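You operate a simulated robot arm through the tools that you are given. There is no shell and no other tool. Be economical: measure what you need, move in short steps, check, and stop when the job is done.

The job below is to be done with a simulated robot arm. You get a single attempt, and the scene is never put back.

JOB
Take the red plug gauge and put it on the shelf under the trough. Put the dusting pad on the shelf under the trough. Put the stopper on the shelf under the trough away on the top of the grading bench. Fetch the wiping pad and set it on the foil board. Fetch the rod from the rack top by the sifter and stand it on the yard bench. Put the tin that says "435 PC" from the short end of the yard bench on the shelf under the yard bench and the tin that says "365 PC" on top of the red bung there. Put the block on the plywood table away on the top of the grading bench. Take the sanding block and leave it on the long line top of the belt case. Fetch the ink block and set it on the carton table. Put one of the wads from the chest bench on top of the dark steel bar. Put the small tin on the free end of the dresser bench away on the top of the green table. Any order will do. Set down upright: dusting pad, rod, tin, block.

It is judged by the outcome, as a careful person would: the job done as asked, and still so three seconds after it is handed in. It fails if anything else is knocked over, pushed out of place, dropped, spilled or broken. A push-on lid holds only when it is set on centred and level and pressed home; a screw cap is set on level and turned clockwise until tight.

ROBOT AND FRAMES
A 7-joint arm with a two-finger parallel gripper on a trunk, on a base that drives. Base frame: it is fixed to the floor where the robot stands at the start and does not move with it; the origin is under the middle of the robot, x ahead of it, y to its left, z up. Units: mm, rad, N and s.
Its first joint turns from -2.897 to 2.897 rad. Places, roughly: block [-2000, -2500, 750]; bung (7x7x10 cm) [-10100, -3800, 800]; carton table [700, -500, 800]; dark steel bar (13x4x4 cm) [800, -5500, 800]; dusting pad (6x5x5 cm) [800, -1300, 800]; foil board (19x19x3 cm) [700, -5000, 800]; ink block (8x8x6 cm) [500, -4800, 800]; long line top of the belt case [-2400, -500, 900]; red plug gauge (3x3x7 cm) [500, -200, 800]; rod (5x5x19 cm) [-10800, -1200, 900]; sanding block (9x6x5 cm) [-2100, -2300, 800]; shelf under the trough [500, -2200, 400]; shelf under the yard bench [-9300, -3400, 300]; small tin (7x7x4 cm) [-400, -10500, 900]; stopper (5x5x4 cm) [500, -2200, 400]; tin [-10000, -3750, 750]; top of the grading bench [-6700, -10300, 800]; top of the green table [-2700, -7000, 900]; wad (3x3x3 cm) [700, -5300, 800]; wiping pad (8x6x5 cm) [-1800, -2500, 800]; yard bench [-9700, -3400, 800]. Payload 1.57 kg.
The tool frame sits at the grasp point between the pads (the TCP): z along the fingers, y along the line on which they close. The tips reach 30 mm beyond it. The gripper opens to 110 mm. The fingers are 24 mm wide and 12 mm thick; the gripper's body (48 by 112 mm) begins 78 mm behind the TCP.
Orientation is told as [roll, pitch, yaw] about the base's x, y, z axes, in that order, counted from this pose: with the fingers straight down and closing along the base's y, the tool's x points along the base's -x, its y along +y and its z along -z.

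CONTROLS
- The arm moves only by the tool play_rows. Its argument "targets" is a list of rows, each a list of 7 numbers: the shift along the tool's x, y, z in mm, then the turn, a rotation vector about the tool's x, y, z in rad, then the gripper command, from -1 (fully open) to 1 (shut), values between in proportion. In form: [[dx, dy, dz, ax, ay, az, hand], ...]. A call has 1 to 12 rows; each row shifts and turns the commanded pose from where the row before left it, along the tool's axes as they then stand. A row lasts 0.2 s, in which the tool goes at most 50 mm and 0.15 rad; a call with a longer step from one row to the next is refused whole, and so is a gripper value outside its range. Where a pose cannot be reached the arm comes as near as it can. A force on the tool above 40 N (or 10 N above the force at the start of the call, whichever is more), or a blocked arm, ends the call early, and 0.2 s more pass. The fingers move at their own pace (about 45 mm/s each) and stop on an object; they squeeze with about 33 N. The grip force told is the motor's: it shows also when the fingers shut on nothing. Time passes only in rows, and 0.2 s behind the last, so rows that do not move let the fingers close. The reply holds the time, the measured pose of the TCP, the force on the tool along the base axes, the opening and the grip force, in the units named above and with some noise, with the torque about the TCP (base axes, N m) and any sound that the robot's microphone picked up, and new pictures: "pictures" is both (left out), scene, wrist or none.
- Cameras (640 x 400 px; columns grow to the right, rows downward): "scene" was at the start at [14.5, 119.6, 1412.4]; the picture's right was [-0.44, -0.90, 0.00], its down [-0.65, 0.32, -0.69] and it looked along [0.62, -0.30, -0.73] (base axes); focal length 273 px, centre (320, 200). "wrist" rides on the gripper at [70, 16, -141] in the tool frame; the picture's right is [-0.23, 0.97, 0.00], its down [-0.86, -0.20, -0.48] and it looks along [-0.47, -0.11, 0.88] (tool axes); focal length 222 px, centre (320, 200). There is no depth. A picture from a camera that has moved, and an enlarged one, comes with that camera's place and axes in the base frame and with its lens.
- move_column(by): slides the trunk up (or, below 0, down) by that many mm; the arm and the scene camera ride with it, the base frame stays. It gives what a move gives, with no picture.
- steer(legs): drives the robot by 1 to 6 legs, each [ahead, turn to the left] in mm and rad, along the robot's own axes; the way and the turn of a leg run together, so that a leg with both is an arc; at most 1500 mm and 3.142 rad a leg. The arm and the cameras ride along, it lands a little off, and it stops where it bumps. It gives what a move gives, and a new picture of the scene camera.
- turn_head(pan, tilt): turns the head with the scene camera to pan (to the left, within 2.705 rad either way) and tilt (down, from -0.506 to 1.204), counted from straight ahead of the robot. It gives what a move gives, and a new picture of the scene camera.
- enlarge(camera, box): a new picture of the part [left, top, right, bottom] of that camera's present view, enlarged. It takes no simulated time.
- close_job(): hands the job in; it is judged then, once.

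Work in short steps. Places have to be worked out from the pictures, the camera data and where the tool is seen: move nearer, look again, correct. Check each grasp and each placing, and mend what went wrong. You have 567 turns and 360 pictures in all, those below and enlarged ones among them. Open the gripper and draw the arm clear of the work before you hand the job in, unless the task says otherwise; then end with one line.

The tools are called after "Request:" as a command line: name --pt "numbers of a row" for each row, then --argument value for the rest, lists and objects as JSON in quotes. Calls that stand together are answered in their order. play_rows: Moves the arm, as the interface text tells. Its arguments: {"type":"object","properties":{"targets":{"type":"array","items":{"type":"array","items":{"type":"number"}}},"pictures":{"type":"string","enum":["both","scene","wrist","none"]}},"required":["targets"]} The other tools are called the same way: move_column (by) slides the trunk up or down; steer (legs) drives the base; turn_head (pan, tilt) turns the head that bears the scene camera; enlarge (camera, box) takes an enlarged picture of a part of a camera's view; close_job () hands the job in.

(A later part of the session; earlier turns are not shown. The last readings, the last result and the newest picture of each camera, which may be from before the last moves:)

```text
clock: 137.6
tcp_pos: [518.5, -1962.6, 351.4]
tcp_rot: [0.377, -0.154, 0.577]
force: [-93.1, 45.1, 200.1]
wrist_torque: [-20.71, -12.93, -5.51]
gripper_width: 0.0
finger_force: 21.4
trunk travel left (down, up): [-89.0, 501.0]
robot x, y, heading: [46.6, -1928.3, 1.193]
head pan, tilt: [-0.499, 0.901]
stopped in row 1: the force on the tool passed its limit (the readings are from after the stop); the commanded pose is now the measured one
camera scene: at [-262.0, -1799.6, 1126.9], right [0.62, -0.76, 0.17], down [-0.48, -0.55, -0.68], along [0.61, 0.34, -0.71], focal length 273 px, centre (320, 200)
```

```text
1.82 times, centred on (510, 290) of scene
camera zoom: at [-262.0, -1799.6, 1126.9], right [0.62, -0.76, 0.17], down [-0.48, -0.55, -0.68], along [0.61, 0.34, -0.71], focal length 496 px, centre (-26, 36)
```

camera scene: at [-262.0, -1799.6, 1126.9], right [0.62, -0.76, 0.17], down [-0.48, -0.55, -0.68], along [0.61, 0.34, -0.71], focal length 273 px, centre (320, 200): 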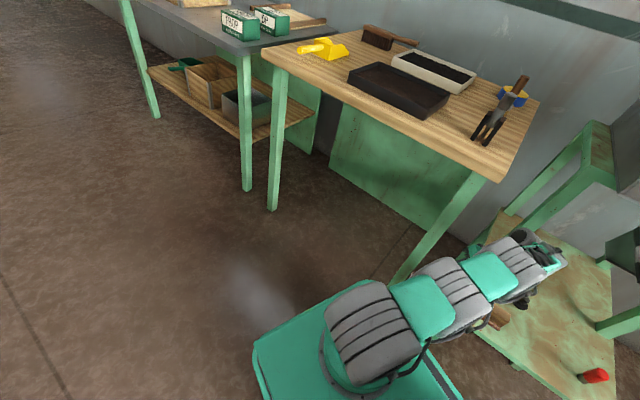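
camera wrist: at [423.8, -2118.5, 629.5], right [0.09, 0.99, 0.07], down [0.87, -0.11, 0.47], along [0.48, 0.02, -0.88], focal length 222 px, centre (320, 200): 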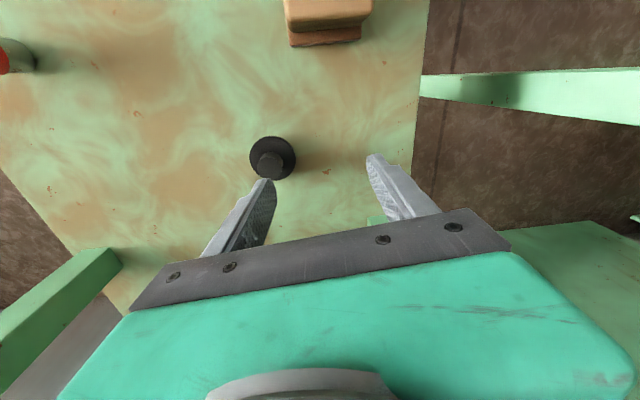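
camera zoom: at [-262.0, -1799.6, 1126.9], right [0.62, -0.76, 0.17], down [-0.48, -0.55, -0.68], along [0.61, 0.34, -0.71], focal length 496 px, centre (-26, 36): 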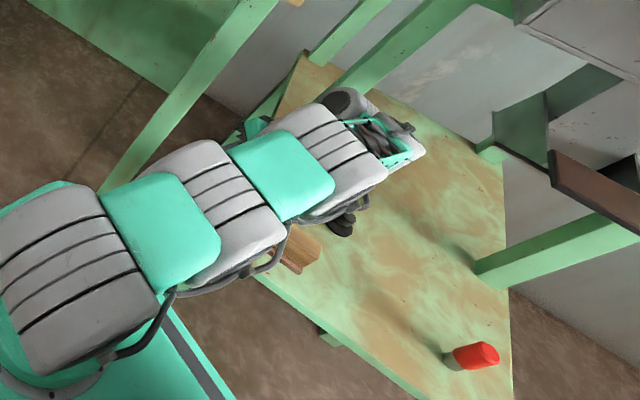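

I go on with repeated trunk raises, since they steadily unload the arm.

Request:
move_column --by 150

Request:
move_column --by 150

Request:
move_column --by 150

Request:
play_rows --pt "0 0 0 0 0 0 1" --pictures "scene"

```text
clock: 137.8
tcp_pos: [498.1, -1966.7, 350.4]
tcp_rot: [0.381, -0.069, 0.614]
force: [-11.2, -32.6, 244.2]
wrist_torque: [-18.33, -6.38, -0.52]
gripper_width: 0.2
finger_force: 21.6
trunk travel left (down, up): [-90.0, 500.0]
robot x, y, heading: [48.4, -1926.0, 1.213]
head pan, tilt: [-0.499, 0.901]
stopped: the force on the tool passed its limit (the readings are from after the stop); the commanded pose is now the measured one
```

```text
clock: 138.1
tcp_pos: [506.1, -1960.5, 353.4]
tcp_rot: [0.416, -0.104, 0.588]
force: [-70.0, 28.7, 209.8]
wrist_torque: [-19.14, -7.82, -5.32]
gripper_width: 0.0
finger_force: 21.4
trunk travel left (down, up): [-92.0, 498.0]
robot x, y, heading: [45.6, -1932.8, 1.176]
head pan, tilt: [-0.499, 0.901]
stopped: the force on the tool passed its limit (the readings are from after the stop); the commanded pose is now the measured one
```

```text
clock: 138.4
tcp_pos: [515.1, -1958.6, 352.8]
tcp_rot: [0.388, -0.154, 0.592]
force: [-45.4, 48.5, 160.1]
wrist_torque: [-15.93, -5.28, -2.79]
gripper_width: 0.0
finger_force: 21.4
trunk travel left (down, up): [-95.0, 495.0]
robot x, y, heading: [39.0, -1946.0, 1.127]
head pan, tilt: [-0.499, 0.901]
stopped: the arm was blocked; the commanded pose is now the measured one
```

```text
clock: 138.6
tcp_pos: [519.0, -1953.0, 355.8]
tcp_rot: [0.401, -0.189, 0.575]
force: [-0.5, 47.6, 159.8]
wrist_torque: [-16.06, -2.74, 0.87]
gripper_width: 0.1
finger_force: 21.8
trunk travel left (down, up): [-95.0, 495.0]
robot x, y, heading: [33.9, -1950.6, 1.095]
head pan, tilt: [-0.499, 0.901]
stopped in row 1: the force on the tool passed its limit (the readings are from after the stop); the commanded pose is now the measured one
camera scene: at [-260.1, -1793.0, 1133.9], right [0.55, -0.82, 0.17], down [-0.54, -0.5, -0.68], along [0.65, 0.28, -0.71], focal length 273 px, centre (320, 200)
```

scene: 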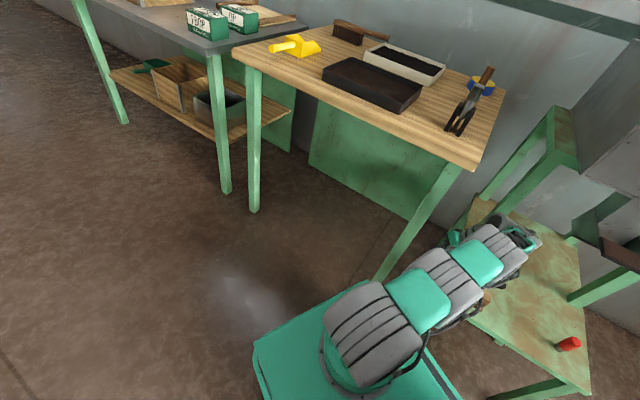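

The base creeps back toward -x with each release. I try driving backward directly.

Request:
steer --legs '[[-120, -0.1]]'

```text
clock: 139.3
tcp_pos: [525.0, -1959.8, 350.7]
tcp_rot: [0.328, -0.231, 0.576]
force: [67.6, -56.0, 185.4]
wrist_torque: [-13.45, 0.74, 4.67]
gripper_width: 0.2
finger_force: 21.2
trunk travel left (down, up): [-95.0, 495.0]
robot x, y, heading: [37.1, -1940.0, 1.136]
head pan, tilt: [-0.499, 0.901]
stopped in leg 1: the force on the tool passed its limit (the readings are from after the stop); the commanded pose is now the measured one
camera scene: at [-291.8, -1783.2, 1128.2], right [0.58, -0.79, 0.19], down [-0.49, -0.53, -0.69], along [0.65, 0.3, -0.7], focal length 273 px, centre (320, 200)
```

scene: 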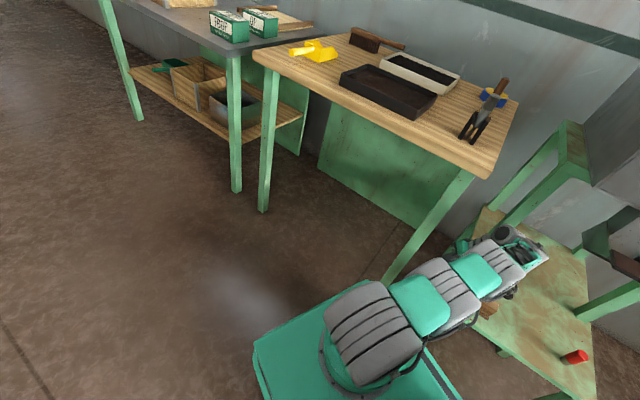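

The robot is propped on the gripper at the shelf edge; fast moves trip the force limit. I try very slow in-and-up motion.

Request:
play_rows --pt "2 1.2 -2 0 0 0 1" --pt "2 1.2 -2 0 0 0 1" --pt "2 1.2 -2 0 0 0 1" --pt "2 1.2 -2 0 0 0 1" --pt "2 1.2 -2 0 0 0 1" --pt "2 1.2 -2 0 0 0 1" --pt "2 1.2 -2 0 0 0 1" --pt "2 1.2 -2 0 0 0 1" --pt "2 1.2 -2 0 0 0 1" --pt "2 1.2 -2 0 0 0 1" --pt "2 1.2 -2 0 0 0 1" --pt "2 1.2 -2 0 0 0 1" --pictures "scene"

```text
clock: 139.6
tcp_pos: [518.9, -1964.4, 348.5]
tcp_rot: [0.293, -0.221, 0.594]
force: [-83.8, 4.4, 211.9]
wrist_torque: [-17.88, -7.0, -7.32]
gripper_width: 0.0
finger_force: 21.1
trunk travel left (down, up): [-95.0, 495.0]
robot x, y, heading: [44.3, -1933.4, 1.161]
head pan, tilt: [-0.499, 0.901]
stopped in row 1: the force on the tool passed its limit (the readings are from after the stop); the commanded pose is now the measured one
camera scene: at [-306.4, -1779.1, 1124.1], right [0.59, -0.78, 0.21], down [-0.47, -0.54, -0.69], along [0.65, 0.31, -0.69], focal length 273 px, centre (320, 200)
```

scene: 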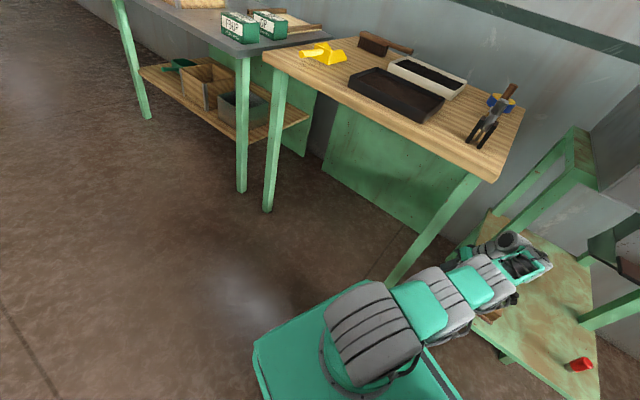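

The gripper overlaps the shelf edge by only ~25 mm. I roll it upright and slide it off toward +y so the robot can settle on its wheels.

Request:
play_rows --pt "-24 36 0 0.11 0.075 0 1" --pt "-12 18 0 0.11 0.075 0 1" --pictures "scene"

```text
clock: 139.9
tcp_pos: [517.9, -1967.8, 345.3]
tcp_rot: [0.288, -0.164, 0.588]
force: [5.0, -37.0, 208.5]
wrist_torque: [-13.22, -1.97, -1.6]
gripper_width: 0.2
finger_force: 21.5
trunk travel left (down, up): [-95.0, 495.0]
robot x, y, heading: [43.0, -1930.8, 1.195]
head pan, tilt: [-0.499, 0.901]
stopped in row 1: the arm was blocked; the commanded pose is now the measured one
camera scene: at [-304.5, -1783.6, 1126.9], right [0.61, -0.76, 0.2], down [-0.46, -0.55, -0.69], along [0.64, 0.33, -0.69], focal length 273 px, centre (320, 200)
```

scene: 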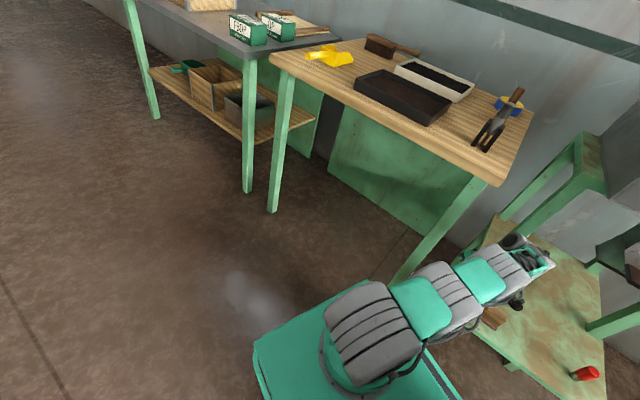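

I try the same through the base: a small left turn to drag the gripper off the edge.

Request:
steer --legs '[[0, 0.25]]'

```text
clock: 140.6
tcp_pos: [522.8, -1968.0, 343.5]
tcp_rot: [0.26, -0.136, 0.628]
force: [-200.7, 37.9, 300.7]
wrist_torque: [-23.79, -26.17, -12.15]
gripper_width: 0.3
finger_force: 20.7
trunk travel left (down, up): [-95.0, 495.0]
robot x, y, heading: [49.9, -1914.7, 1.268]
head pan, tilt: [-0.499, 0.901]
stopped in leg 1: the robot was blocked; the commanded pose is now the measured one
camera scene: at [-304.2, -1798.8, 1130.1], right [0.67, -0.72, 0.2], down [-0.42, -0.59, -0.69], along [0.61, 0.38, -0.69], focal length 273 px, centre (320, 200)
```

scene: 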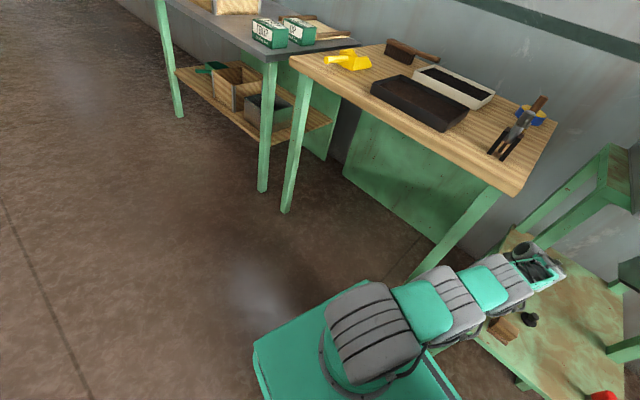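

With the allowed force now higher, I command in-and-up with the roll correction again.

Request:
play_rows --pt "10 20 -30 0.1 0.07 0 1" --pt "10 20 -30 0.1 0.07 0 1" --pt "10 20 -30 0 0 0 1" --pictures "none"

Request:
play_rows --pt "10 20 -30 0.1 0.07 0 1" --pt "10 20 -30 0.1 0.07 0 1" --pt "10 20 -30 0 0 0 1" --pictures "none"

Request:
play_rows --pt "10 20 -30 0.1 0.07 0 1" --pt "10 20 -30 0.1 0.07 0 1" --pt "10 20 -30 0 0 0 1" --pictures "scene"

```text
clock: 140.9
tcp_pos: [629.0, -1911.7, 442.1]
tcp_rot: [0.069, -0.391, 0.735]
force: [-4.3, 10.9, 4.9]
wrist_torque: [-1.14, -0.31, -0.36]
gripper_width: 0.0
finger_force: 21.7
trunk travel left (down, up): [-95.0, 495.0]
robot x, y, heading: [46.8, -1929.7, 1.206]
head pan, tilt: [-0.499, 0.901]
stopped in row 1: the arm was blocked; the commanded pose is now the measured one
```

```text
clock: 141.3
tcp_pos: [721.7, -1860.2, 252.4]
tcp_rot: [0.315, -0.246, 0.713]
force: [-33.2, -48.4, -62.8]
wrist_torque: [7.0, -2.75, -1.45]
gripper_width: 0.0
finger_force: 21.6
trunk travel left (down, up): [-95.0, 495.0]
robot x, y, heading: [52.8, -1907.0, 1.307]
head pan, tilt: [-0.499, 0.901]
stopped in row 1: the arm was blocked; the commanded pose is now the measured one
```

```text
clock: 142.1
tcp_pos: [665.7, -1880.1, 338.6]
tcp_rot: [0.136, -0.087, 0.751]
force: [0.5, -0.2, 0.4]
wrist_torque: [0.02, 0.09, -0.03]
gripper_width: 0.1
finger_force: 21.4
out of reach, approached as far as the arm can: row 2, 3
trunk travel left (down, up): [-95.0, 495.0]
robot x, y, heading: [62.7, -1911.7, 1.285]
head pan, tilt: [-0.499, 0.901]
camera scene: at [-42.4, -1861.1, 1151.0], right [0.71, -0.71, 0.0], down [-0.56, -0.56, -0.61], along [0.43, 0.43, -0.79], focal length 273 px, centre (320, 200)
```

scene: 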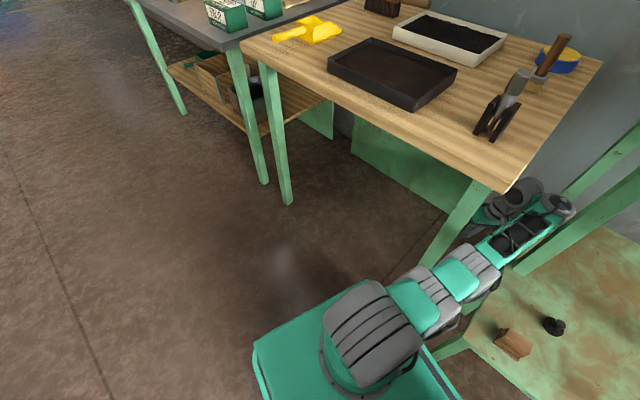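

The robot is upright again, all forces are zero, and the pad, stopper and gauge stand. I withdraw the arm along its own line.

Request:
play_rows --pt "30 26 0 0 0 0 1" --pt "30 26 0 0 0 0 1" --pt "30 26 0 0 0 0 1" --pt "30 26 0 0 0 0 1" --pt "30 26 0 0 0 0 1" --pictures "scene"

```text
clock: 143.5
tcp_pos: [666.8, -1880.3, 341.3]
tcp_rot: [0.137, -0.095, 0.776]
force: [0.0, -1.3, -0.5]
wrist_torque: [0.09, -0.04, 0.03]
gripper_width: 0.0
finger_force: 21.0
out of reach, approached as far as the arm can: row 1, 2, 3, 4, 5
trunk travel left (down, up): [-95.0, 495.0]
robot x, y, heading: [63.7, -1894.0, 1.361]
head pan, tilt: [-0.499, 0.901]
stopped in row 5: the arm was blocked; the commanded pose is now the measured one
camera scene: at [-37.5, -1861.7, 1153.5], right [0.76, -0.65, -0.01], down [-0.52, -0.6, -0.61], along [0.4, 0.47, -0.79], focal length 273 px, centre (320, 200)
```

scene: 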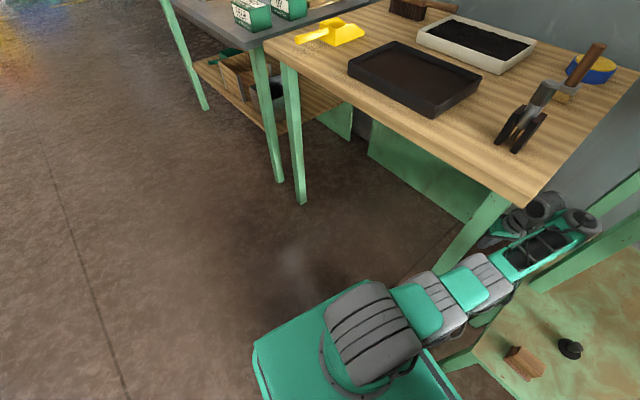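

The arm is nearly straight and awkward to retract, so I raise the trunk to change its geometry (there is room under the tabletop).

Request:
move_column --by 70

Request:
play_rows --pt "8 7 -5 0 0 0 1" --pt "8 7 -5 0 0 0 1" --pt "8 7 -5 0 0 0 1" --pictures "both"

```text
clock: 144.6
tcp_pos: [669.2, -1879.0, 416.2]
tcp_rot: [0.127, -0.101, 0.784]
force: [0.5, 0.3, 0.6]
wrist_torque: [0.03, 0.0, 0.01]
gripper_width: 0.1
finger_force: 21.8
trunk travel left (down, up): [-165.0, 425.0]
robot x, y, heading: [63.2, -1897.2, 1.348]
head pan, tilt: [-0.499, 0.901]
```

```text
clock: 145.3
tcp_pos: [668.0, -1879.4, 416.4]
tcp_rot: [0.128, -0.101, 0.784]
force: [0.6, -0.5, -0.8]
wrist_torque: [-0.01, 0.03, 0.03]
gripper_width: 0.1
finger_force: 21.3
out of reach, approached as far as the arm can: row 1, 2, 3
trunk travel left (down, up): [-165.0, 425.0]
robot x, y, heading: [60.9, -1896.4, 1.344]
head pan, tilt: [-0.499, 0.901]
camera scene: at [-46.5, -1862.0, 1221.2], right [0.75, -0.66, 0.0], down [-0.52, -0.59, -0.62], along [0.41, 0.46, -0.79], focal length 273 px, centre (320, 200)
camera wrist: at [611.3, -1939.2, 550.4], right [-0.53, 0.83, 0.15], down [0.75, 0.39, 0.53], along [0.39, 0.39, -0.83], focal length 222 px, centre (320, 200)
```

scene: 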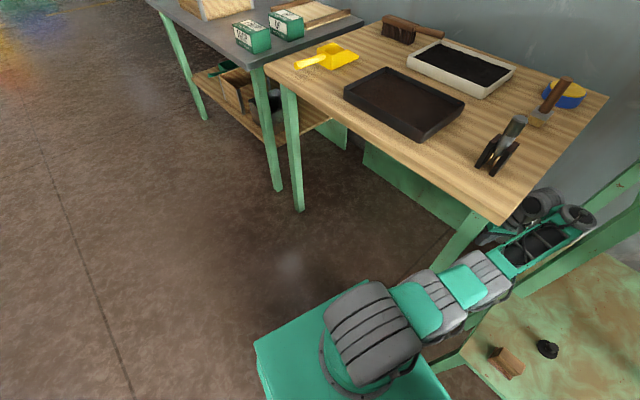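
wrist: 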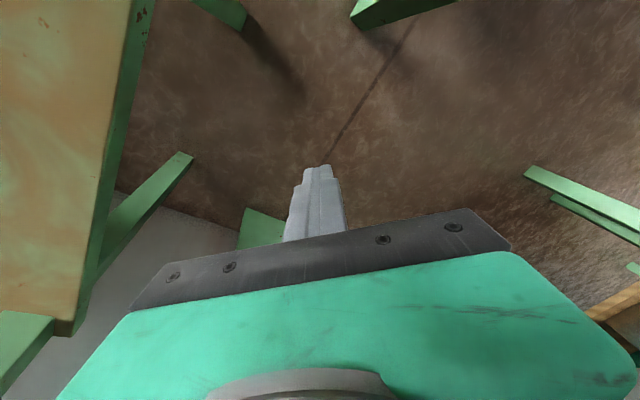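

The trunk moves freely now. I try turning the tool's yaw back toward neutral, since the wrist may be at a joint limit.

Request:
play_rows --pt "0 0 0 0 0 0.13 1" --pt "0 0 0 0 0 0.13 1" --pt "0 0 0 0 0 0.13 1" --pictures "none"

Request:
play_rows --pt "40 15 -10 0 0 0 1" --pictures "none"

```text
clock: 146.2
tcp_pos: [668.1, -1879.6, 416.8]
tcp_rot: [0.155, -0.046, 0.393]
force: [-0.1, -0.1, -0.1]
wrist_torque: [0.0, 0.0, -0.04]
gripper_width: 0.0
finger_force: 21.3
trunk travel left (down, up): [-165.0, 425.0]
robot x, y, heading: [60.9, -1896.4, 1.342]
head pan, tilt: [-0.499, 0.901]
```

```text
clock: 146.6
tcp_pos: [668.9, -1879.1, 416.0]
tcp_rot: [0.156, -0.044, 0.402]
force: [-0.1, -0.8, 0.1]
wrist_torque: [0.04, 0.01, -0.01]
gripper_width: 0.1
finger_force: 21.3
out of reach, approached as far as the arm can: row 1
trunk travel left (down, up): [-165.0, 425.0]
robot x, y, heading: [63.3, -1898.7, 1.347]
head pan, tilt: [-0.499, 0.901]
```

Yaw works. I probe which translations are reachable: up, then sideways.

Request:
play_rows --pt "0 0 -20 0 0 0 1" --pictures "none"

Request:
play_rows --pt "0 0 20 0 0 0 1" --pictures "none"

Request:
play_rows --pt "0 -15 0 0 0 0 1" --pictures "none"

```text
clock: 146.9
tcp_pos: [673.4, -1881.5, 430.1]
tcp_rot: [0.161, -0.035, 0.404]
force: [0.4, 0.1, -0.1]
wrist_torque: [0.01, -0.02, 0.01]
gripper_width: 0.1
finger_force: 21.5
out of reach, approached as far as the arm can: row 1
trunk travel left (down, up): [-165.0, 425.0]
robot x, y, heading: [64.0, -1894.3, 1.356]
head pan, tilt: [-0.499, 0.901]
```

```text
clock: 147.3
tcp_pos: [678.6, -1884.0, 427.7]
tcp_rot: [0.144, -0.064, 0.399]
force: [-0.5, -2.8, -1.8]
wrist_torque: [0.26, -0.07, -0.03]
gripper_width: 0.1
finger_force: 21.1
trunk travel left (down, up): [-165.0, 425.0]
robot x, y, heading: [61.5, -1892.6, 1.349]
head pan, tilt: [-0.499, 0.901]
```

```text
clock: 147.8
tcp_pos: [682.9, -1885.6, 424.6]
tcp_rot: [0.141, -0.06, 0.415]
force: [0.1, -0.9, -0.6]
wrist_torque: [0.0, 0.0, -0.01]
gripper_width: 0.0
finger_force: 21.4
trunk travel left (down, up): [-165.0, 425.0]
robot x, y, heading: [62.7, -1900.7, 1.362]
head pan, tilt: [-0.499, 0.901]
```

Something in the wrist/elbow is at its limit for up/in motions. I test tilting the tool's fingers outward to unlock it.

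Request:
play_rows --pt "0 0 0 0.056 -0.128 0 1" --pt "0 0 0 0.056 -0.128 0 1" --pt "0 0 0 0.056 -0.128 0 1" --pictures "none"

Request:
play_rows --pt "40 15 0 0 0 0 1" --pictures "none"

```text
clock: 148.6
tcp_pos: [813.0, -1932.6, 438.0]
tcp_rot: [-0.011, -0.431, 0.369]
force: [0.5, -0.3, -0.2]
wrist_torque: [0.0, -0.04, 0.0]
gripper_width: 0.0
finger_force: 21.0
out of reach, approached as far as the arm can: row 1, 2, 3
trunk travel left (down, up): [-165.0, 425.0]
robot x, y, heading: [64.4, -1895.2, 1.349]
head pan, tilt: [-0.499, 0.901]
```

```text
clock: 148.9
tcp_pos: [811.5, -1933.3, 436.4]
tcp_rot: [-0.011, -0.432, 0.379]
force: [0.0, 0.2, 0.3]
wrist_torque: [0.03, 0.0, 0.02]
gripper_width: 0.0
finger_force: 20.6
out of reach, approached as far as the arm can: row 1
trunk travel left (down, up): [-165.0, 425.0]
robot x, y, heading: [60.6, -1896.8, 1.351]
head pan, tilt: [-0.499, 0.901]
```

Wrong way: outward tilt pushes the tool out. So I tilt the fingers inward (toward the robot) instead, together with retracting.

Request:
play_rows --pt "0 0 0 -0.056 0.128 0 1" --pt "0 0 0 -0.056 0.128 0 1" --pt "0 0 0 -0.056 0.128 0 1" --pt "20 8 0 -0.056 0.128 0 1" --pt "20 8 0 -0.056 0.128 0 1" --pt "20 8 0 -0.056 0.128 0 1" --pictures "scene"

```text
clock: 150.4
tcp_pos: [554.3, -1931.3, 331.9]
tcp_rot: [0.458, 0.383, 0.6]
force: [3.3, 10.1, 4.5]
wrist_torque: [-0.91, 0.11, 0.75]
gripper_width: 0.0
finger_force: 21.4
out of reach, approached as far as the arm can: row 1, 2, 3, 4, 5, 6
trunk travel left (down, up): [-165.0, 425.0]
robot x, y, heading: [63.3, -1882.8, 1.453]
head pan, tilt: [-0.499, 0.901]
stopped in row 6: the arm was blocked; the commanded pose is now the measured one
camera scene: at [-51.4, -1855.9, 1219.7], right [0.81, -0.58, 0.0], down [-0.45, -0.64, -0.62], along [0.36, 0.5, -0.79], focal length 273 px, centre (320, 200)
```

scene: 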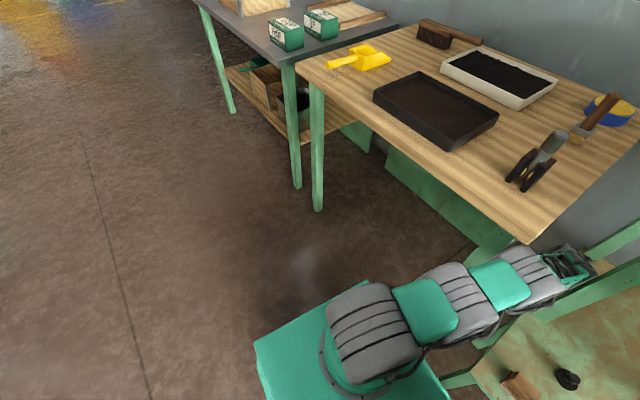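

I work out the tilted tool axes and test a retraction in and slightly up from here.

Request:
play_rows --pt "28 23 0 0 0 0 1" --pt "28 23 0 0 0 0 1" --pictures "wrist"

```text
clock: 150.9
tcp_pos: [406.9, -1900.6, 257.0]
tcp_rot: [0.696, 0.544, 0.689]
force: [-0.5, -0.4, -0.5]
wrist_torque: [-0.02, -0.03, 0.02]
gripper_width: 0.2
finger_force: 21.5
trunk travel left (down, up): [-165.0, 425.0]
robot x, y, heading: [65.3, -1885.9, 1.434]
head pan, tilt: [-0.499, 0.901]
stopped in row 2: the arm was blocked; the commanded pose is now the measured one
camera wrist: at [458.4, -1959.6, 394.7], right [-0.07, 0.91, 0.42], down [0.95, 0.19, -0.24], along [-0.29, 0.38, -0.88], focal length 222 px, centre (320, 200)
```

wrist: 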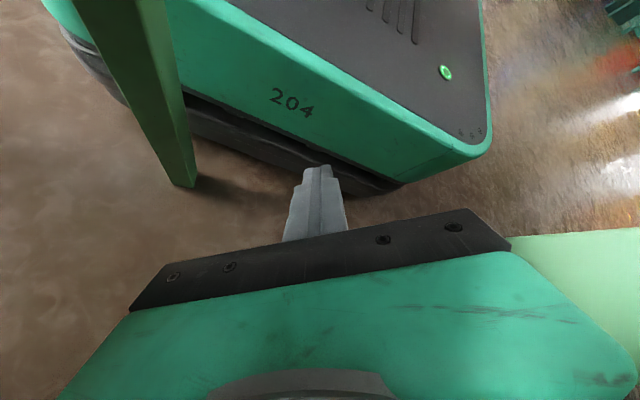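

The tool is now close in and free. I raise the trunk further in this folded pose and look.

Request:
move_column --by 100

Request:
turn_head --pan -0.9 --tilt 0.8

```text
clock: 151.4
tcp_pos: [384.2, -1895.6, 256.8]
tcp_rot: [0.732, 0.571, 0.704]
force: [5.7, -19.9, -0.8]
wrist_torque: [1.37, 0.45, -1.5]
gripper_width: 0.0
finger_force: 21.7
trunk travel left (down, up): [-179.0, 411.0]
robot x, y, heading: [59.5, -1887.0, 1.43]
head pan, tilt: [-0.499, 0.901]
stopped: the force on the tool passed its limit (the readings are from after the stop); the commanded pose is now the measured one
```

```text
clock: 152.3
tcp_pos: [388.6, -1897.0, 257.7]
tcp_rot: [0.728, 0.569, 0.708]
force: [-12.0, -22.2, 0.6]
wrist_torque: [1.47, -0.9, -0.87]
gripper_width: 0.0
finger_force: 21.1
trunk travel left (down, up): [-179.0, 411.0]
robot x, y, heading: [61.7, -1888.3, 1.432]
head pan, tilt: [-0.901, 0.799]
camera scene: at [-25.3, -1884.1, 1243.0], right [0.51, -0.86, 0.0], down [-0.62, -0.36, -0.7], along [0.6, 0.35, -0.72], focal length 273 px, centre (320, 200)
```

scene: 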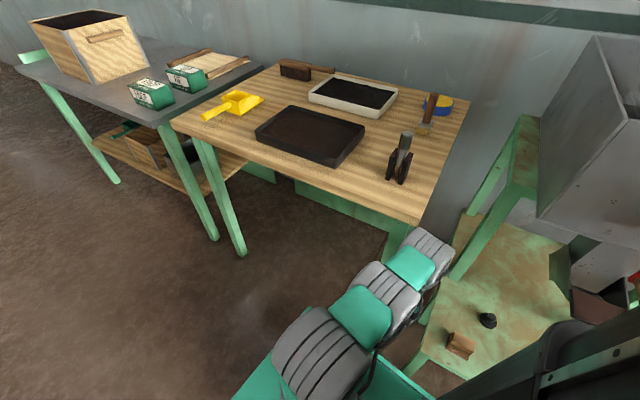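

The elbow sticks straight out with the forearm hanging under it. I move the tool up and slightly away from the table leg.

Request:
play_rows --pt "26 16 -27 0 0 0 1" --pt "26 16 -27 0 0 0 1" --pt "26 16 -27 0 0 0 1" --pictures "scene"

```text
clock: 152.8
tcp_pos: [331.8, -1885.7, 259.4]
tcp_rot: [0.852, 0.622, 0.787]
force: [83.6, 0.8, 38.7]
wrist_torque: [0.09, 0.65, -0.3]
gripper_width: 0.0
finger_force: 22.2
trunk travel left (down, up): [-179.0, 411.0]
robot x, y, heading: [65.2, -1882.3, 1.442]
head pan, tilt: [-0.901, 0.799]
stopped in row 2: the force on the tool passed its limit (the readings are from after the stop); the commanded pose is now the measured one
camera scene: at [-26.9, -1882.0, 1239.9], right [0.52, -0.86, 0.0], down [-0.61, -0.37, -0.7], along [0.6, 0.36, -0.72], focal length 273 px, centre (320, 200)
```

scene: 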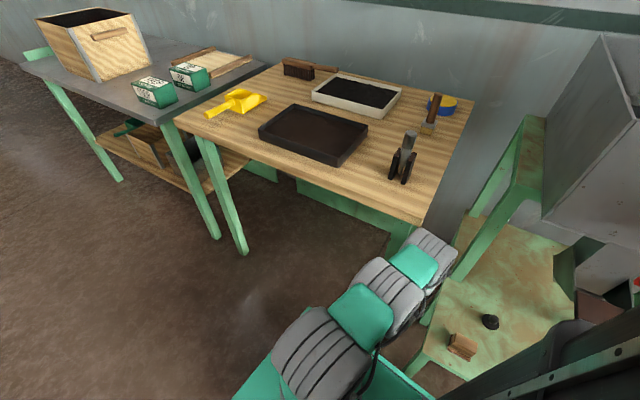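

The tool is touching the robot's own base, and that likely stopped the trunk too. I move the tool outward off the base.

Request:
play_rows --pt "-17 0 -37 0 0 0 1" --pt "-17 0 -37 0 0 0 1" --pictures "none"

Request:
move_column --by 100

```text
clock: 153.2
tcp_pos: [362.8, -1889.7, 281.2]
tcp_rot: [0.889, 0.639, 0.787]
force: [-3.8, -9.3, 5.7]
wrist_torque: [0.72, -0.62, -0.6]
gripper_width: 0.3
finger_force: 21.3
out of reach, approached as far as the arm can: row 2
trunk travel left (down, up): [-179.0, 411.0]
robot x, y, heading: [62.0, -1888.4, 1.426]
head pan, tilt: [-0.901, 0.799]
stopped in row 2: the force on the tool passed its limit (the readings are from after the stop); the commanded pose is now the measured one
```

```text
clock: 153.8
tcp_pos: [360.4, -1890.7, 301.9]
tcp_rot: [0.89, 0.641, 0.785]
force: [-0.1, -0.6, 0.4]
wrist_torque: [0.0, 0.0, 0.02]
gripper_width: 0.0
finger_force: 21.7
trunk travel left (down, up): [-204.0, 386.0]
robot x, y, heading: [60.6, -1887.1, 1.429]
head pan, tilt: [-0.901, 0.799]
stopped: the force on the tool passed its limit (the readings are from after the stop); the commanded pose is now the measured one
```

Some progress (+25 mm). I look through the wrist camera for what is touching.

Request:
play_rows --pt "0 0 0 0 0 0 1" --pictures "both"

```text
clock: 154.2
tcp_pos: [361.4, -1890.0, 302.0]
tcp_rot: [0.892, 0.642, 0.786]
force: [-0.6, -0.6, 1.3]
wrist_torque: [0.08, -0.09, -0.08]
gripper_width: 0.0
finger_force: 21.0
trunk travel left (down, up): [-204.0, 386.0]
robot x, y, heading: [65.0, -1887.0, 1.425]
head pan, tilt: [-0.901, 0.799]
camera scene: at [-27.1, -1883.7, 1267.7], right [0.5, -0.86, 0.0], down [-0.62, -0.36, -0.7], along [0.6, 0.35, -0.72], focal length 273 px, centre (320, 200)
camera wrist: at [435.7, -1956.1, 424.7], right [0.01, 0.88, 0.47], down [0.9, 0.2, -0.39], along [-0.44, 0.43, -0.79], focal length 222 px, centre (320, 200)
```

scene: 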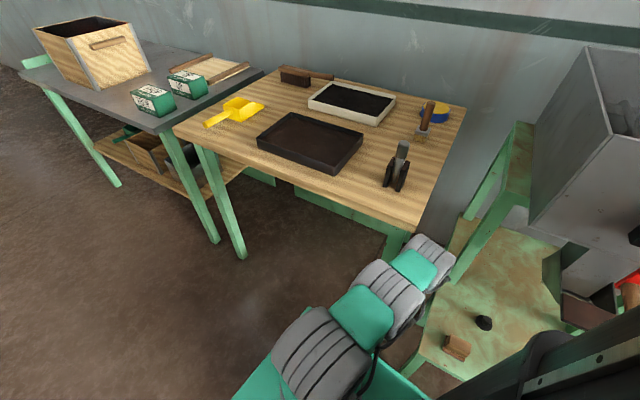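
wrist: 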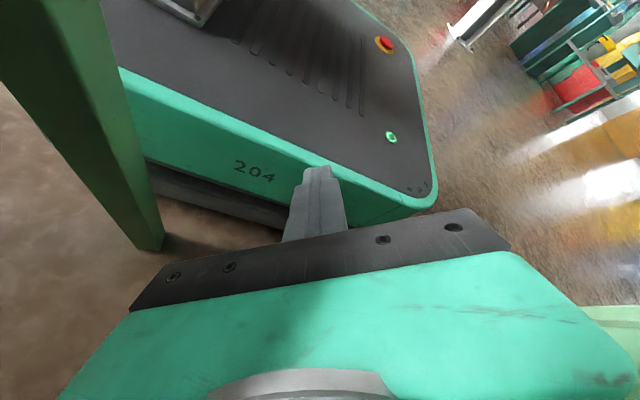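

No obstruction above is visible. I continue raising.

Request:
move_column --by 100

Request:
move_column --by 100

Request:
move_column --by 100

```text
clock: 155.5
tcp_pos: [361.2, -1888.9, 401.8]
tcp_rot: [0.89, 0.641, 0.788]
force: [-0.6, -1.8, 1.3]
wrist_torque: [0.19, -0.2, -0.14]
gripper_width: 0.1
finger_force: 21.4
trunk travel left (down, up): [-304.0, 286.0]
robot x, y, heading: [63.7, -1886.7, 1.426]
head pan, tilt: [-0.901, 0.799]
```

```text
clock: 156.9
tcp_pos: [361.2, -1889.9, 502.2]
tcp_rot: [0.889, 0.641, 0.787]
force: [0.2, -2.7, 1.5]
wrist_torque: [0.21, -0.19, -0.19]
gripper_width: 0.1
finger_force: 21.3
trunk travel left (down, up): [-404.0, 186.0]
robot x, y, heading: [60.7, -1886.1, 1.43]
head pan, tilt: [-0.901, 0.799]
```

```text
clock: 158.2
tcp_pos: [360.7, -1890.1, 601.1]
tcp_rot: [0.891, 0.642, 0.788]
force: [-1.1, -2.8, 2.0]
wrist_torque: [0.23, -0.17, -0.19]
gripper_width: 0.0
finger_force: 21.2
trunk travel left (down, up): [-504.0, 86.0]
robot x, y, heading: [62.6, -1884.9, 1.43]
head pan, tilt: [-0.901, 0.799]
```

The trunk rises freely now. I look before passing the tabletop level.

Request:
turn_head --pan -1.2 --tilt 0.7

```text
clock: 159.0
tcp_pos: [360.0, -1889.5, 602.7]
tcp_rot: [0.89, 0.64, 0.787]
force: [0.3, -2.5, -0.1]
wrist_torque: [0.16, -0.02, -0.13]
gripper_width: 0.0
finger_force: 21.1
trunk travel left (down, up): [-504.0, 86.0]
robot x, y, heading: [61.7, -1887.2, 1.432]
head pan, tilt: [-1.201, 0.7]
camera scene: at [-14.0, -1905.3, 1575.8], right [0.23, -0.97, 0.0], down [-0.63, -0.15, -0.76], along [0.74, 0.17, -0.64], focal length 273 px, centre (320, 200)
```

scene: 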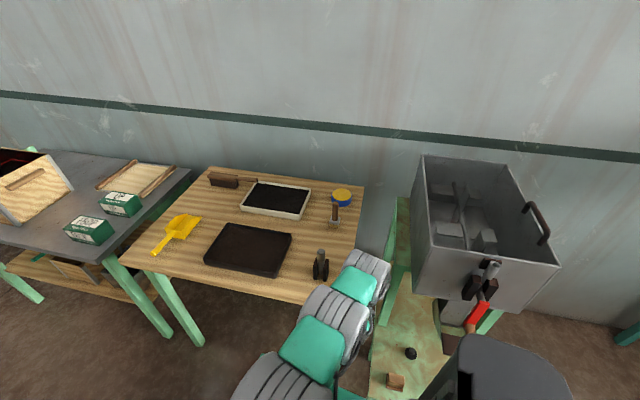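

The forearm is rising beside the table. I lift the tool with the arm itself to bring the shoulder back.

Request:
play_rows --pt "24 25 -20 0 0 0 1" --pt "24 25 -20 0 0 0 1" --pt "24 25 -20 0 0 0 1" --pictures "scene"

```text
clock: 159.7
tcp_pos: [358.7, -1892.7, 679.6]
tcp_rot: [0.873, 0.653, 0.758]
force: [2.1, -6.5, -7.6]
wrist_torque: [0.54, 1.01, -0.85]
gripper_width: 0.1
finger_force: 21.6
trunk travel left (down, up): [-504.0, 86.0]
robot x, y, heading: [65.2, -1887.8, 1.431]
head pan, tilt: [-1.201, 0.7]
stopped in row 3: the force on the tool passed its limit (the readings are from after the stop); the commanded pose is now the measured one
camera scene: at [-13.9, -1905.4, 1575.7], right [0.23, -0.97, 0.0], down [-0.63, -0.14, -0.76], along [0.75, 0.17, -0.64], focal length 273 px, centre (320, 200)
```

scene: 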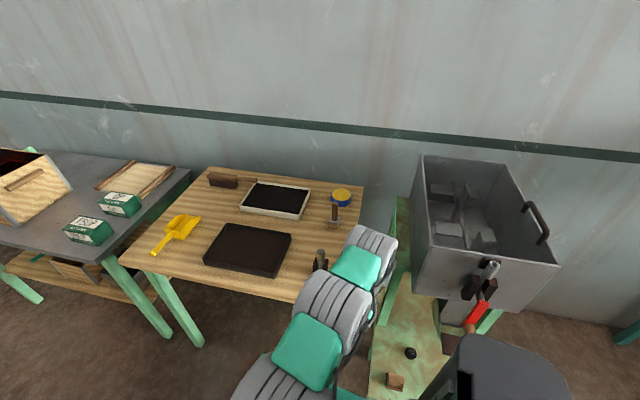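

Arm lifting works now. The gripper nears the table corner, so I shift it -y first, then continue up.

Request:
play_rows --pt "23 -31 -11 0 0 0 1" --pt "12 -16 -6 0 0 0 1" --pt "24 25 -20 0 0 0 1" --pt "24 25 -20 0 0 0 1" --pictures "wrist"

```text
clock: 160.7
tcp_pos: [358.2, -1952.8, 763.3]
tcp_rot: [0.867, 0.65, 0.755]
force: [-0.9, 0.5, 0.2]
wrist_torque: [-0.03, -0.01, 0.01]
gripper_width: 0.0
finger_force: 20.9
trunk travel left (down, up): [-504.0, 86.0]
robot x, y, heading: [61.8, -1890.7, 1.429]
head pan, tilt: [-1.201, 0.7]
camera wrist: at [431.8, -2017.9, 888.1], right [0.03, 0.89, 0.45], down [0.9, 0.17, -0.39], along [-0.43, 0.42, -0.8], focal length 222 px, centre (320, 200)
```

wrist: 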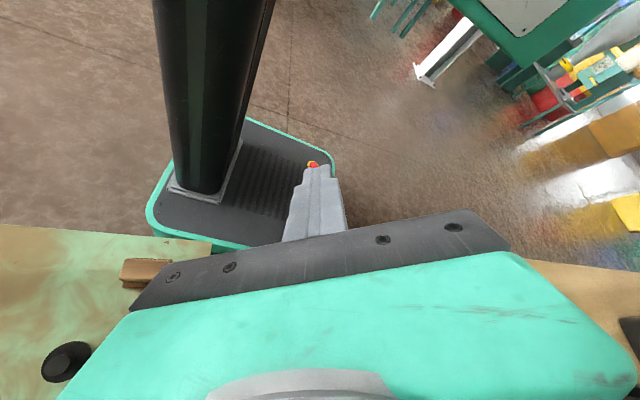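

Fully responsive again. I continue up and inward, away from trough and table.

Request:
play_rows --pt "29 35 -1 0 0 0 1" --pt "29 35 -1 0 0 0 1" --pt "29 35 -1 0 0 0 1" --pictures "scene"

```text
clock: 161.5
tcp_pos: [300.0, -1917.7, 878.5]
tcp_rot: [0.876, 0.652, 0.763]
force: [-0.4, 0.2, -0.3]
wrist_torque: [-0.03, -0.02, -0.01]
gripper_width: 0.1
finger_force: 21.1
trunk travel left (down, up): [-504.0, 86.0]
robot x, y, heading: [59.9, -1884.2, 1.43]
head pan, tilt: [-1.201, 0.7]
camera scene: at [-14.3, -1905.0, 1575.8], right [0.23, -0.97, 0.0], down [-0.63, -0.15, -0.76], along [0.75, 0.17, -0.64], focal length 273 px, centre (320, 200)
```

scene: 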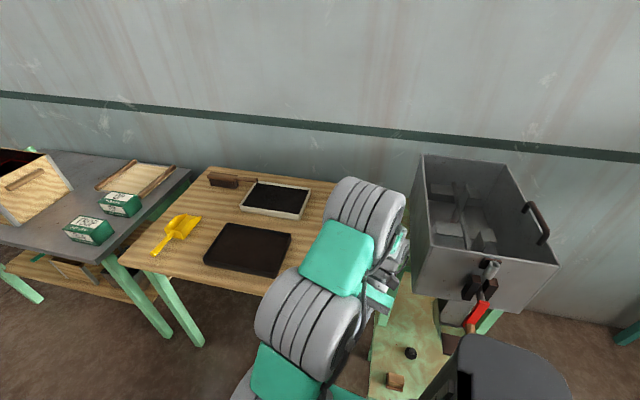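

I now bring the tool upright (pointing down): unroll, then unpitch.

Request:
play_rows --pt "0 0 0 0.146 0 0 1" --pt "0 0 0 0.146 0 0 1" --pt "0 0 0 0.146 0 0 1" --pt "0 0 0 0.146 0 0 1" --pt "0 0 0 0.146 0 0 1" --pt "0 0 0 0.146 0 0 1" --pt "0 0 0 0 -0.13 0 1" --pt "0 0 0 0 -0.13 0 1" --pt "0 0 0 0 -0.13 0 1" --pt "0 0 0 0 -0.13 0 1" --pt "0 0 0 0 -0.13 0 1" --pictures "scene"

```text
clock: 163.9
tcp_pos: [297.9, -1916.9, 880.6]
tcp_rot: [-0.002, -0.001, 0.763]
force: [0.5, 0.3, 0.4]
wrist_torque: [-0.01, 0.01, 0.0]
gripper_width: 0.0
finger_force: 21.4
trunk travel left (down, up): [-504.0, 86.0]
robot x, y, heading: [62.5, -1888.2, 1.429]
head pan, tilt: [-1.201, 0.7]
camera scene: at [-14.4, -1905.1, 1575.9], right [0.23, -0.97, 0.0], down [-0.63, -0.15, -0.77], along [0.75, 0.17, -0.64], focal length 273 px, centre (320, 200)
```

scene: 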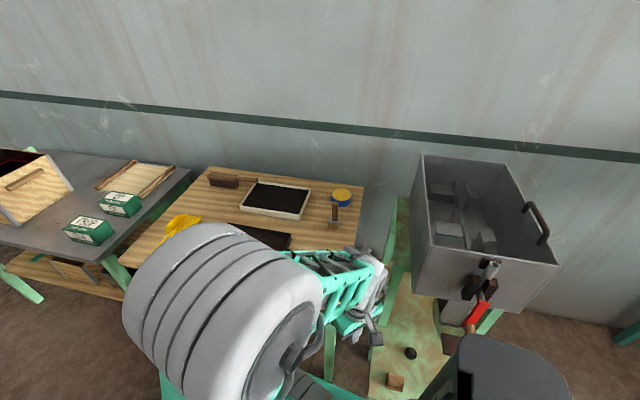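

Recovered: tool down, everything free. I check the crank and shelf items closely.

Request:
enlarge --camera "scene" --box '[340, 230, 600, 400]'

```text
2.35 times, centred on (470, 315) of scene
camera zoom: at [-14.4, -1905.1, 1575.9], right [0.23, -0.97, 0.0], down [-0.63, -0.15, -0.77], along [0.75, 0.17, -0.64], focal length 642 px, centre (-33, -71)
```

zoom: 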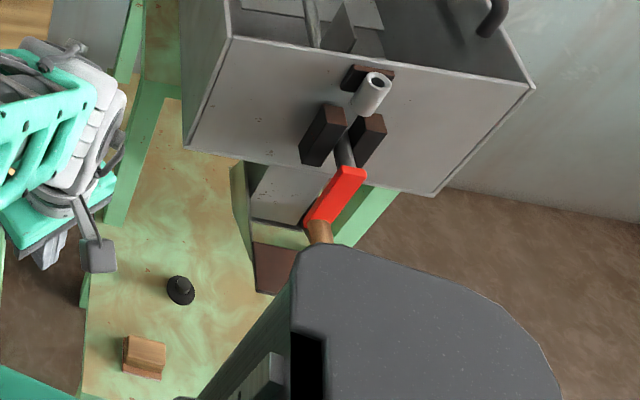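

The crank hangs vertical and the shelf items stand. For the stopper I'll approach more from the left, with the elbow away from the spout; first I move the base forward (+y) a bit.

Request:
steer --legs '[[130, 0]]'

```text
clock: 165.2
tcp_pos: [316.4, -1788.6, 880.7]
tcp_rot: [-0.001, 0.002, 0.762]
force: [0.1, 0.1, -0.8]
wrist_torque: [-0.03, 0.0, 0.02]
gripper_width: 0.0
finger_force: 21.5
trunk travel left (down, up): [-504.0, 86.0]
robot x, y, heading: [80.4, -1759.9, 1.429]
head pan, tilt: [-1.201, 0.7]
camera scene: at [4.6, -1774.9, 1575.9], right [0.23, -0.97, 0.0], down [-0.63, -0.15, -0.76], along [0.74, 0.17, -0.64], focal length 273 px, centre (320, 200)
```

scene: 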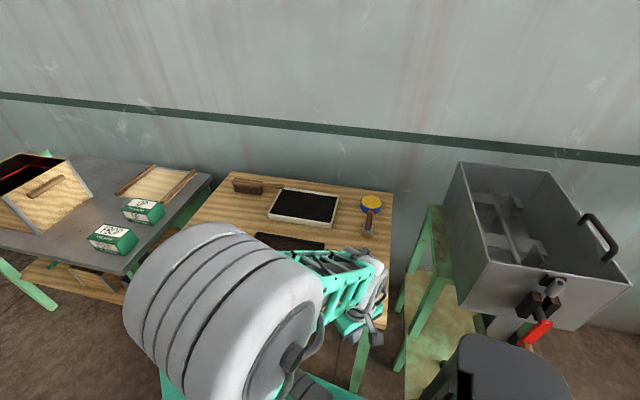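

The elbow is now on the far side from the crank, which is good. I turn the tool's yaw, then move toward the shelf front.

Request:
play_rows --pt "0 0 0 0 0 0.145 1" --pt "0 0 0 0 0 0.145 1" --pt "0 0 0 0 0 0.145 1" --pt "0 0 0 0 0 0.145 1" --pt "0 0 0 0 0 0.145 1" --pt "0 0 0 0 0 0.037 1" --pt "0 -40 0 0 0 0 0" --pt "0 -40 0 0 0 0 0" --pt "0 -40 0 0 0 0 0" --pt "0 -40 0 0 0 0 0" --pt "0 -35 0 0 0 0 0" --pictures "scene"

```text
clock: 167.6
tcp_pos: [316.4, -1984.9, 879.8]
tcp_rot: [-0.003, -0.001, -0.002]
force: [0.2, 0.3, 0.0]
wrist_torque: [-0.01, -0.01, 0.0]
gripper_width: 54.8
finger_force: 0.0
trunk travel left (down, up): [-504.0, 86.0]
robot x, y, heading: [84.7, -1755.0, 1.43]
head pan, tilt: [-1.201, 0.7]
camera scene: at [4.7, -1775.6, 1575.9], right [0.23, -0.97, 0.0], down [-0.63, -0.15, -0.76], along [0.74, 0.17, -0.64], focal length 273 px, centre (320, 200)
```

scene: 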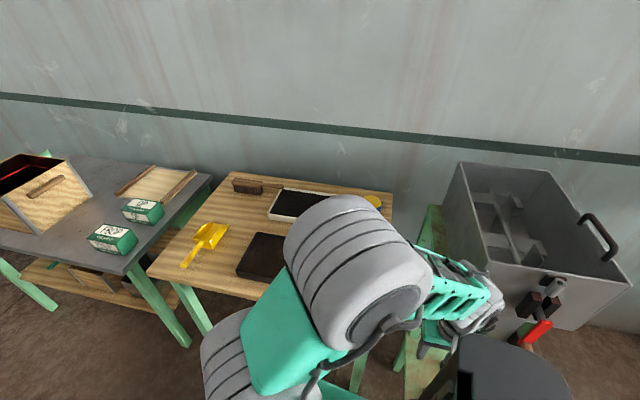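

I lower the trunk by 300 (moderate, so the elbow stays well above things) and check.

Request:
move_column --by -300

Request:
play_rows --pt "0 0 30 0 0 0 0" --pt "0 0 40 0 0 0 0" --pictures "both"

```text
clock: 170.6
tcp_pos: [316.8, -1983.8, 580.3]
tcp_rot: [0.0, 0.0, -0.001]
force: [0.1, -0.8, -0.7]
wrist_torque: [0.02, -0.01, -0.01]
gripper_width: 55.1
finger_force: 0.0
trunk travel left (down, up): [-204.0, 386.0]
robot x, y, heading: [85.9, -1758.2, 1.428]
head pan, tilt: [-1.201, 0.7]
```

```text
clock: 171.2
tcp_pos: [318.0, -1982.5, 512.0]
tcp_rot: [-0.005, -0.001, 0.001]
force: [-0.2, 0.1, -0.2]
wrist_torque: [0.0, -0.02, 0.0]
gripper_width: 55.0
finger_force: 0.0
trunk travel left (down, up): [-204.0, 386.0]
robot x, y, heading: [81.3, -1759.0, 1.427]
head pan, tilt: [-1.201, 0.7]
camera scene: at [4.4, -1775.1, 1275.9], right [0.23, -0.97, 0.0], down [-0.63, -0.15, -0.77], along [0.75, 0.17, -0.64], focal length 273 px, centre (320, 200)
camera wrist: at [248.0, -1965.7, 652.2], right [0.23, 0.97, 0.0], down [0.86, -0.2, 0.48], along [0.47, -0.11, -0.88], focal length 222 px, centre (320, 200)
```

scene: 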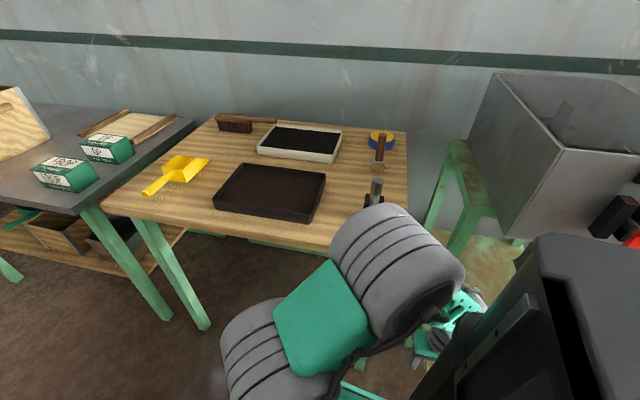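
wrist: 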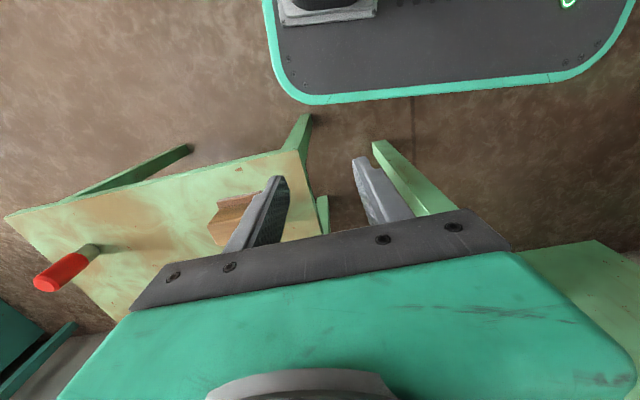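

All clear. I move in along the diagonal toward the stopper in two stages, watching for drift.

Request:
play_rows --pt "-30 -30 0 0 0 0 -0.3" --pt "-30 -30 0 0 0 0 -0.3" --pt "-30 -30 0 0 0 0 -0.3" --pictures "both"

```text
clock: 172.0
tcp_pos: [406.6, -2072.4, 511.8]
tcp_rot: [-0.003, 0.0, -0.001]
force: [0.4, -0.1, -0.2]
wrist_torque: [-0.02, 0.01, 0.03]
gripper_width: 71.5
finger_force: 0.0
trunk travel left (down, up): [-204.0, 386.0]
robot x, y, heading: [81.9, -1760.9, 1.432]
head pan, tilt: [-1.201, 0.7]
camera scene: at [4.4, -1775.1, 1275.9], right [0.23, -0.97, 0.0], down [-0.63, -0.15, -0.77], along [0.75, 0.17, -0.64], focal length 273 px, centre (320, 200)
camera wrist: at [336.6, -2055.3, 652.5], right [0.23, 0.97, 0.0], down [0.85, -0.2, 0.48], along [0.47, -0.11, -0.88], focal length 222 px, centre (320, 200)
```

scene: 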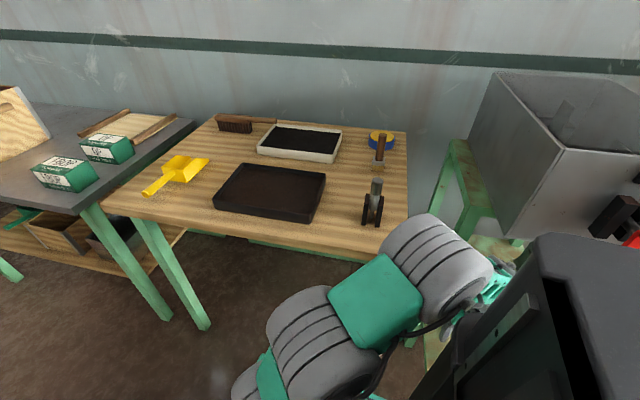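
wrist: 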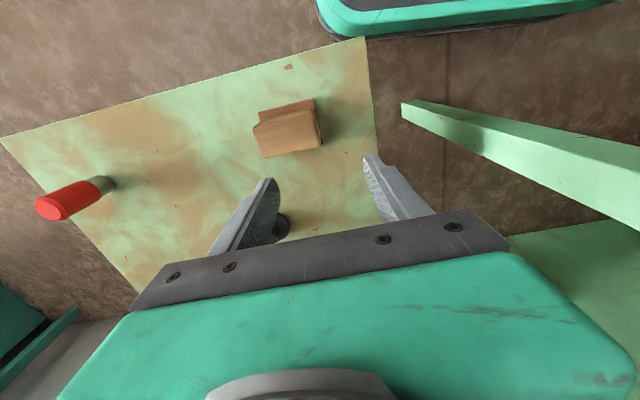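

Still free. One more stage, watching the elbow by the table corner.

Request:
play_rows --pt "-28 -28 0 0 0 0 -0.3" --pt "-28 -28 0 0 0 0 -0.3" --pictures "both"

```text
clock: 172.6
tcp_pos: [462.8, -2128.8, 511.8]
tcp_rot: [-0.004, 0.002, 0.0]
force: [-0.3, 0.7, 1.1]
wrist_torque: [-0.01, 0.03, -0.02]
gripper_width: 71.7
finger_force: 0.0
trunk travel left (down, up): [-204.0, 386.0]
robot x, y, heading: [80.0, -1757.0, 1.43]
head pan, tilt: [-1.201, 0.7]
camera scene: at [4.4, -1775.1, 1275.9], right [0.23, -0.97, 0.0], down [-0.63, -0.15, -0.77], along [0.75, 0.17, -0.64], focal length 273 px, centre (320, 200)
camera wrist: at [393.9, -2111.1, 651.7], right [0.23, 0.97, 0.0], down [0.86, -0.2, 0.48], along [0.47, -0.11, -0.88], focal length 222 px, centre (320, 200)
```

scene: 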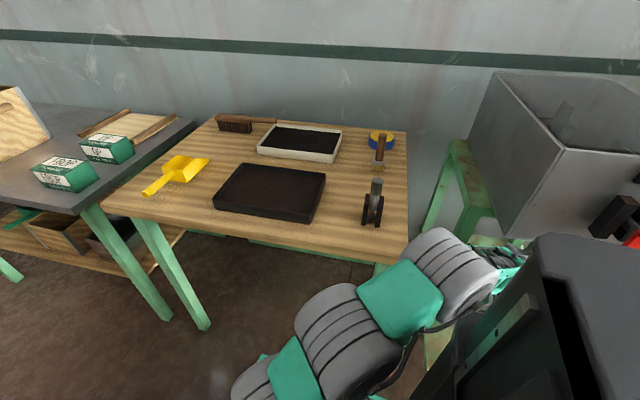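
wrist: 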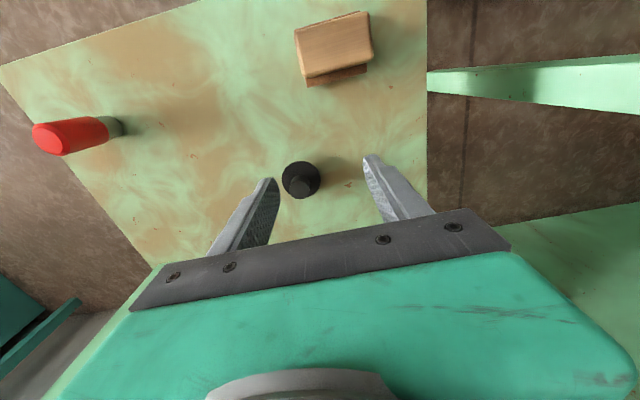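

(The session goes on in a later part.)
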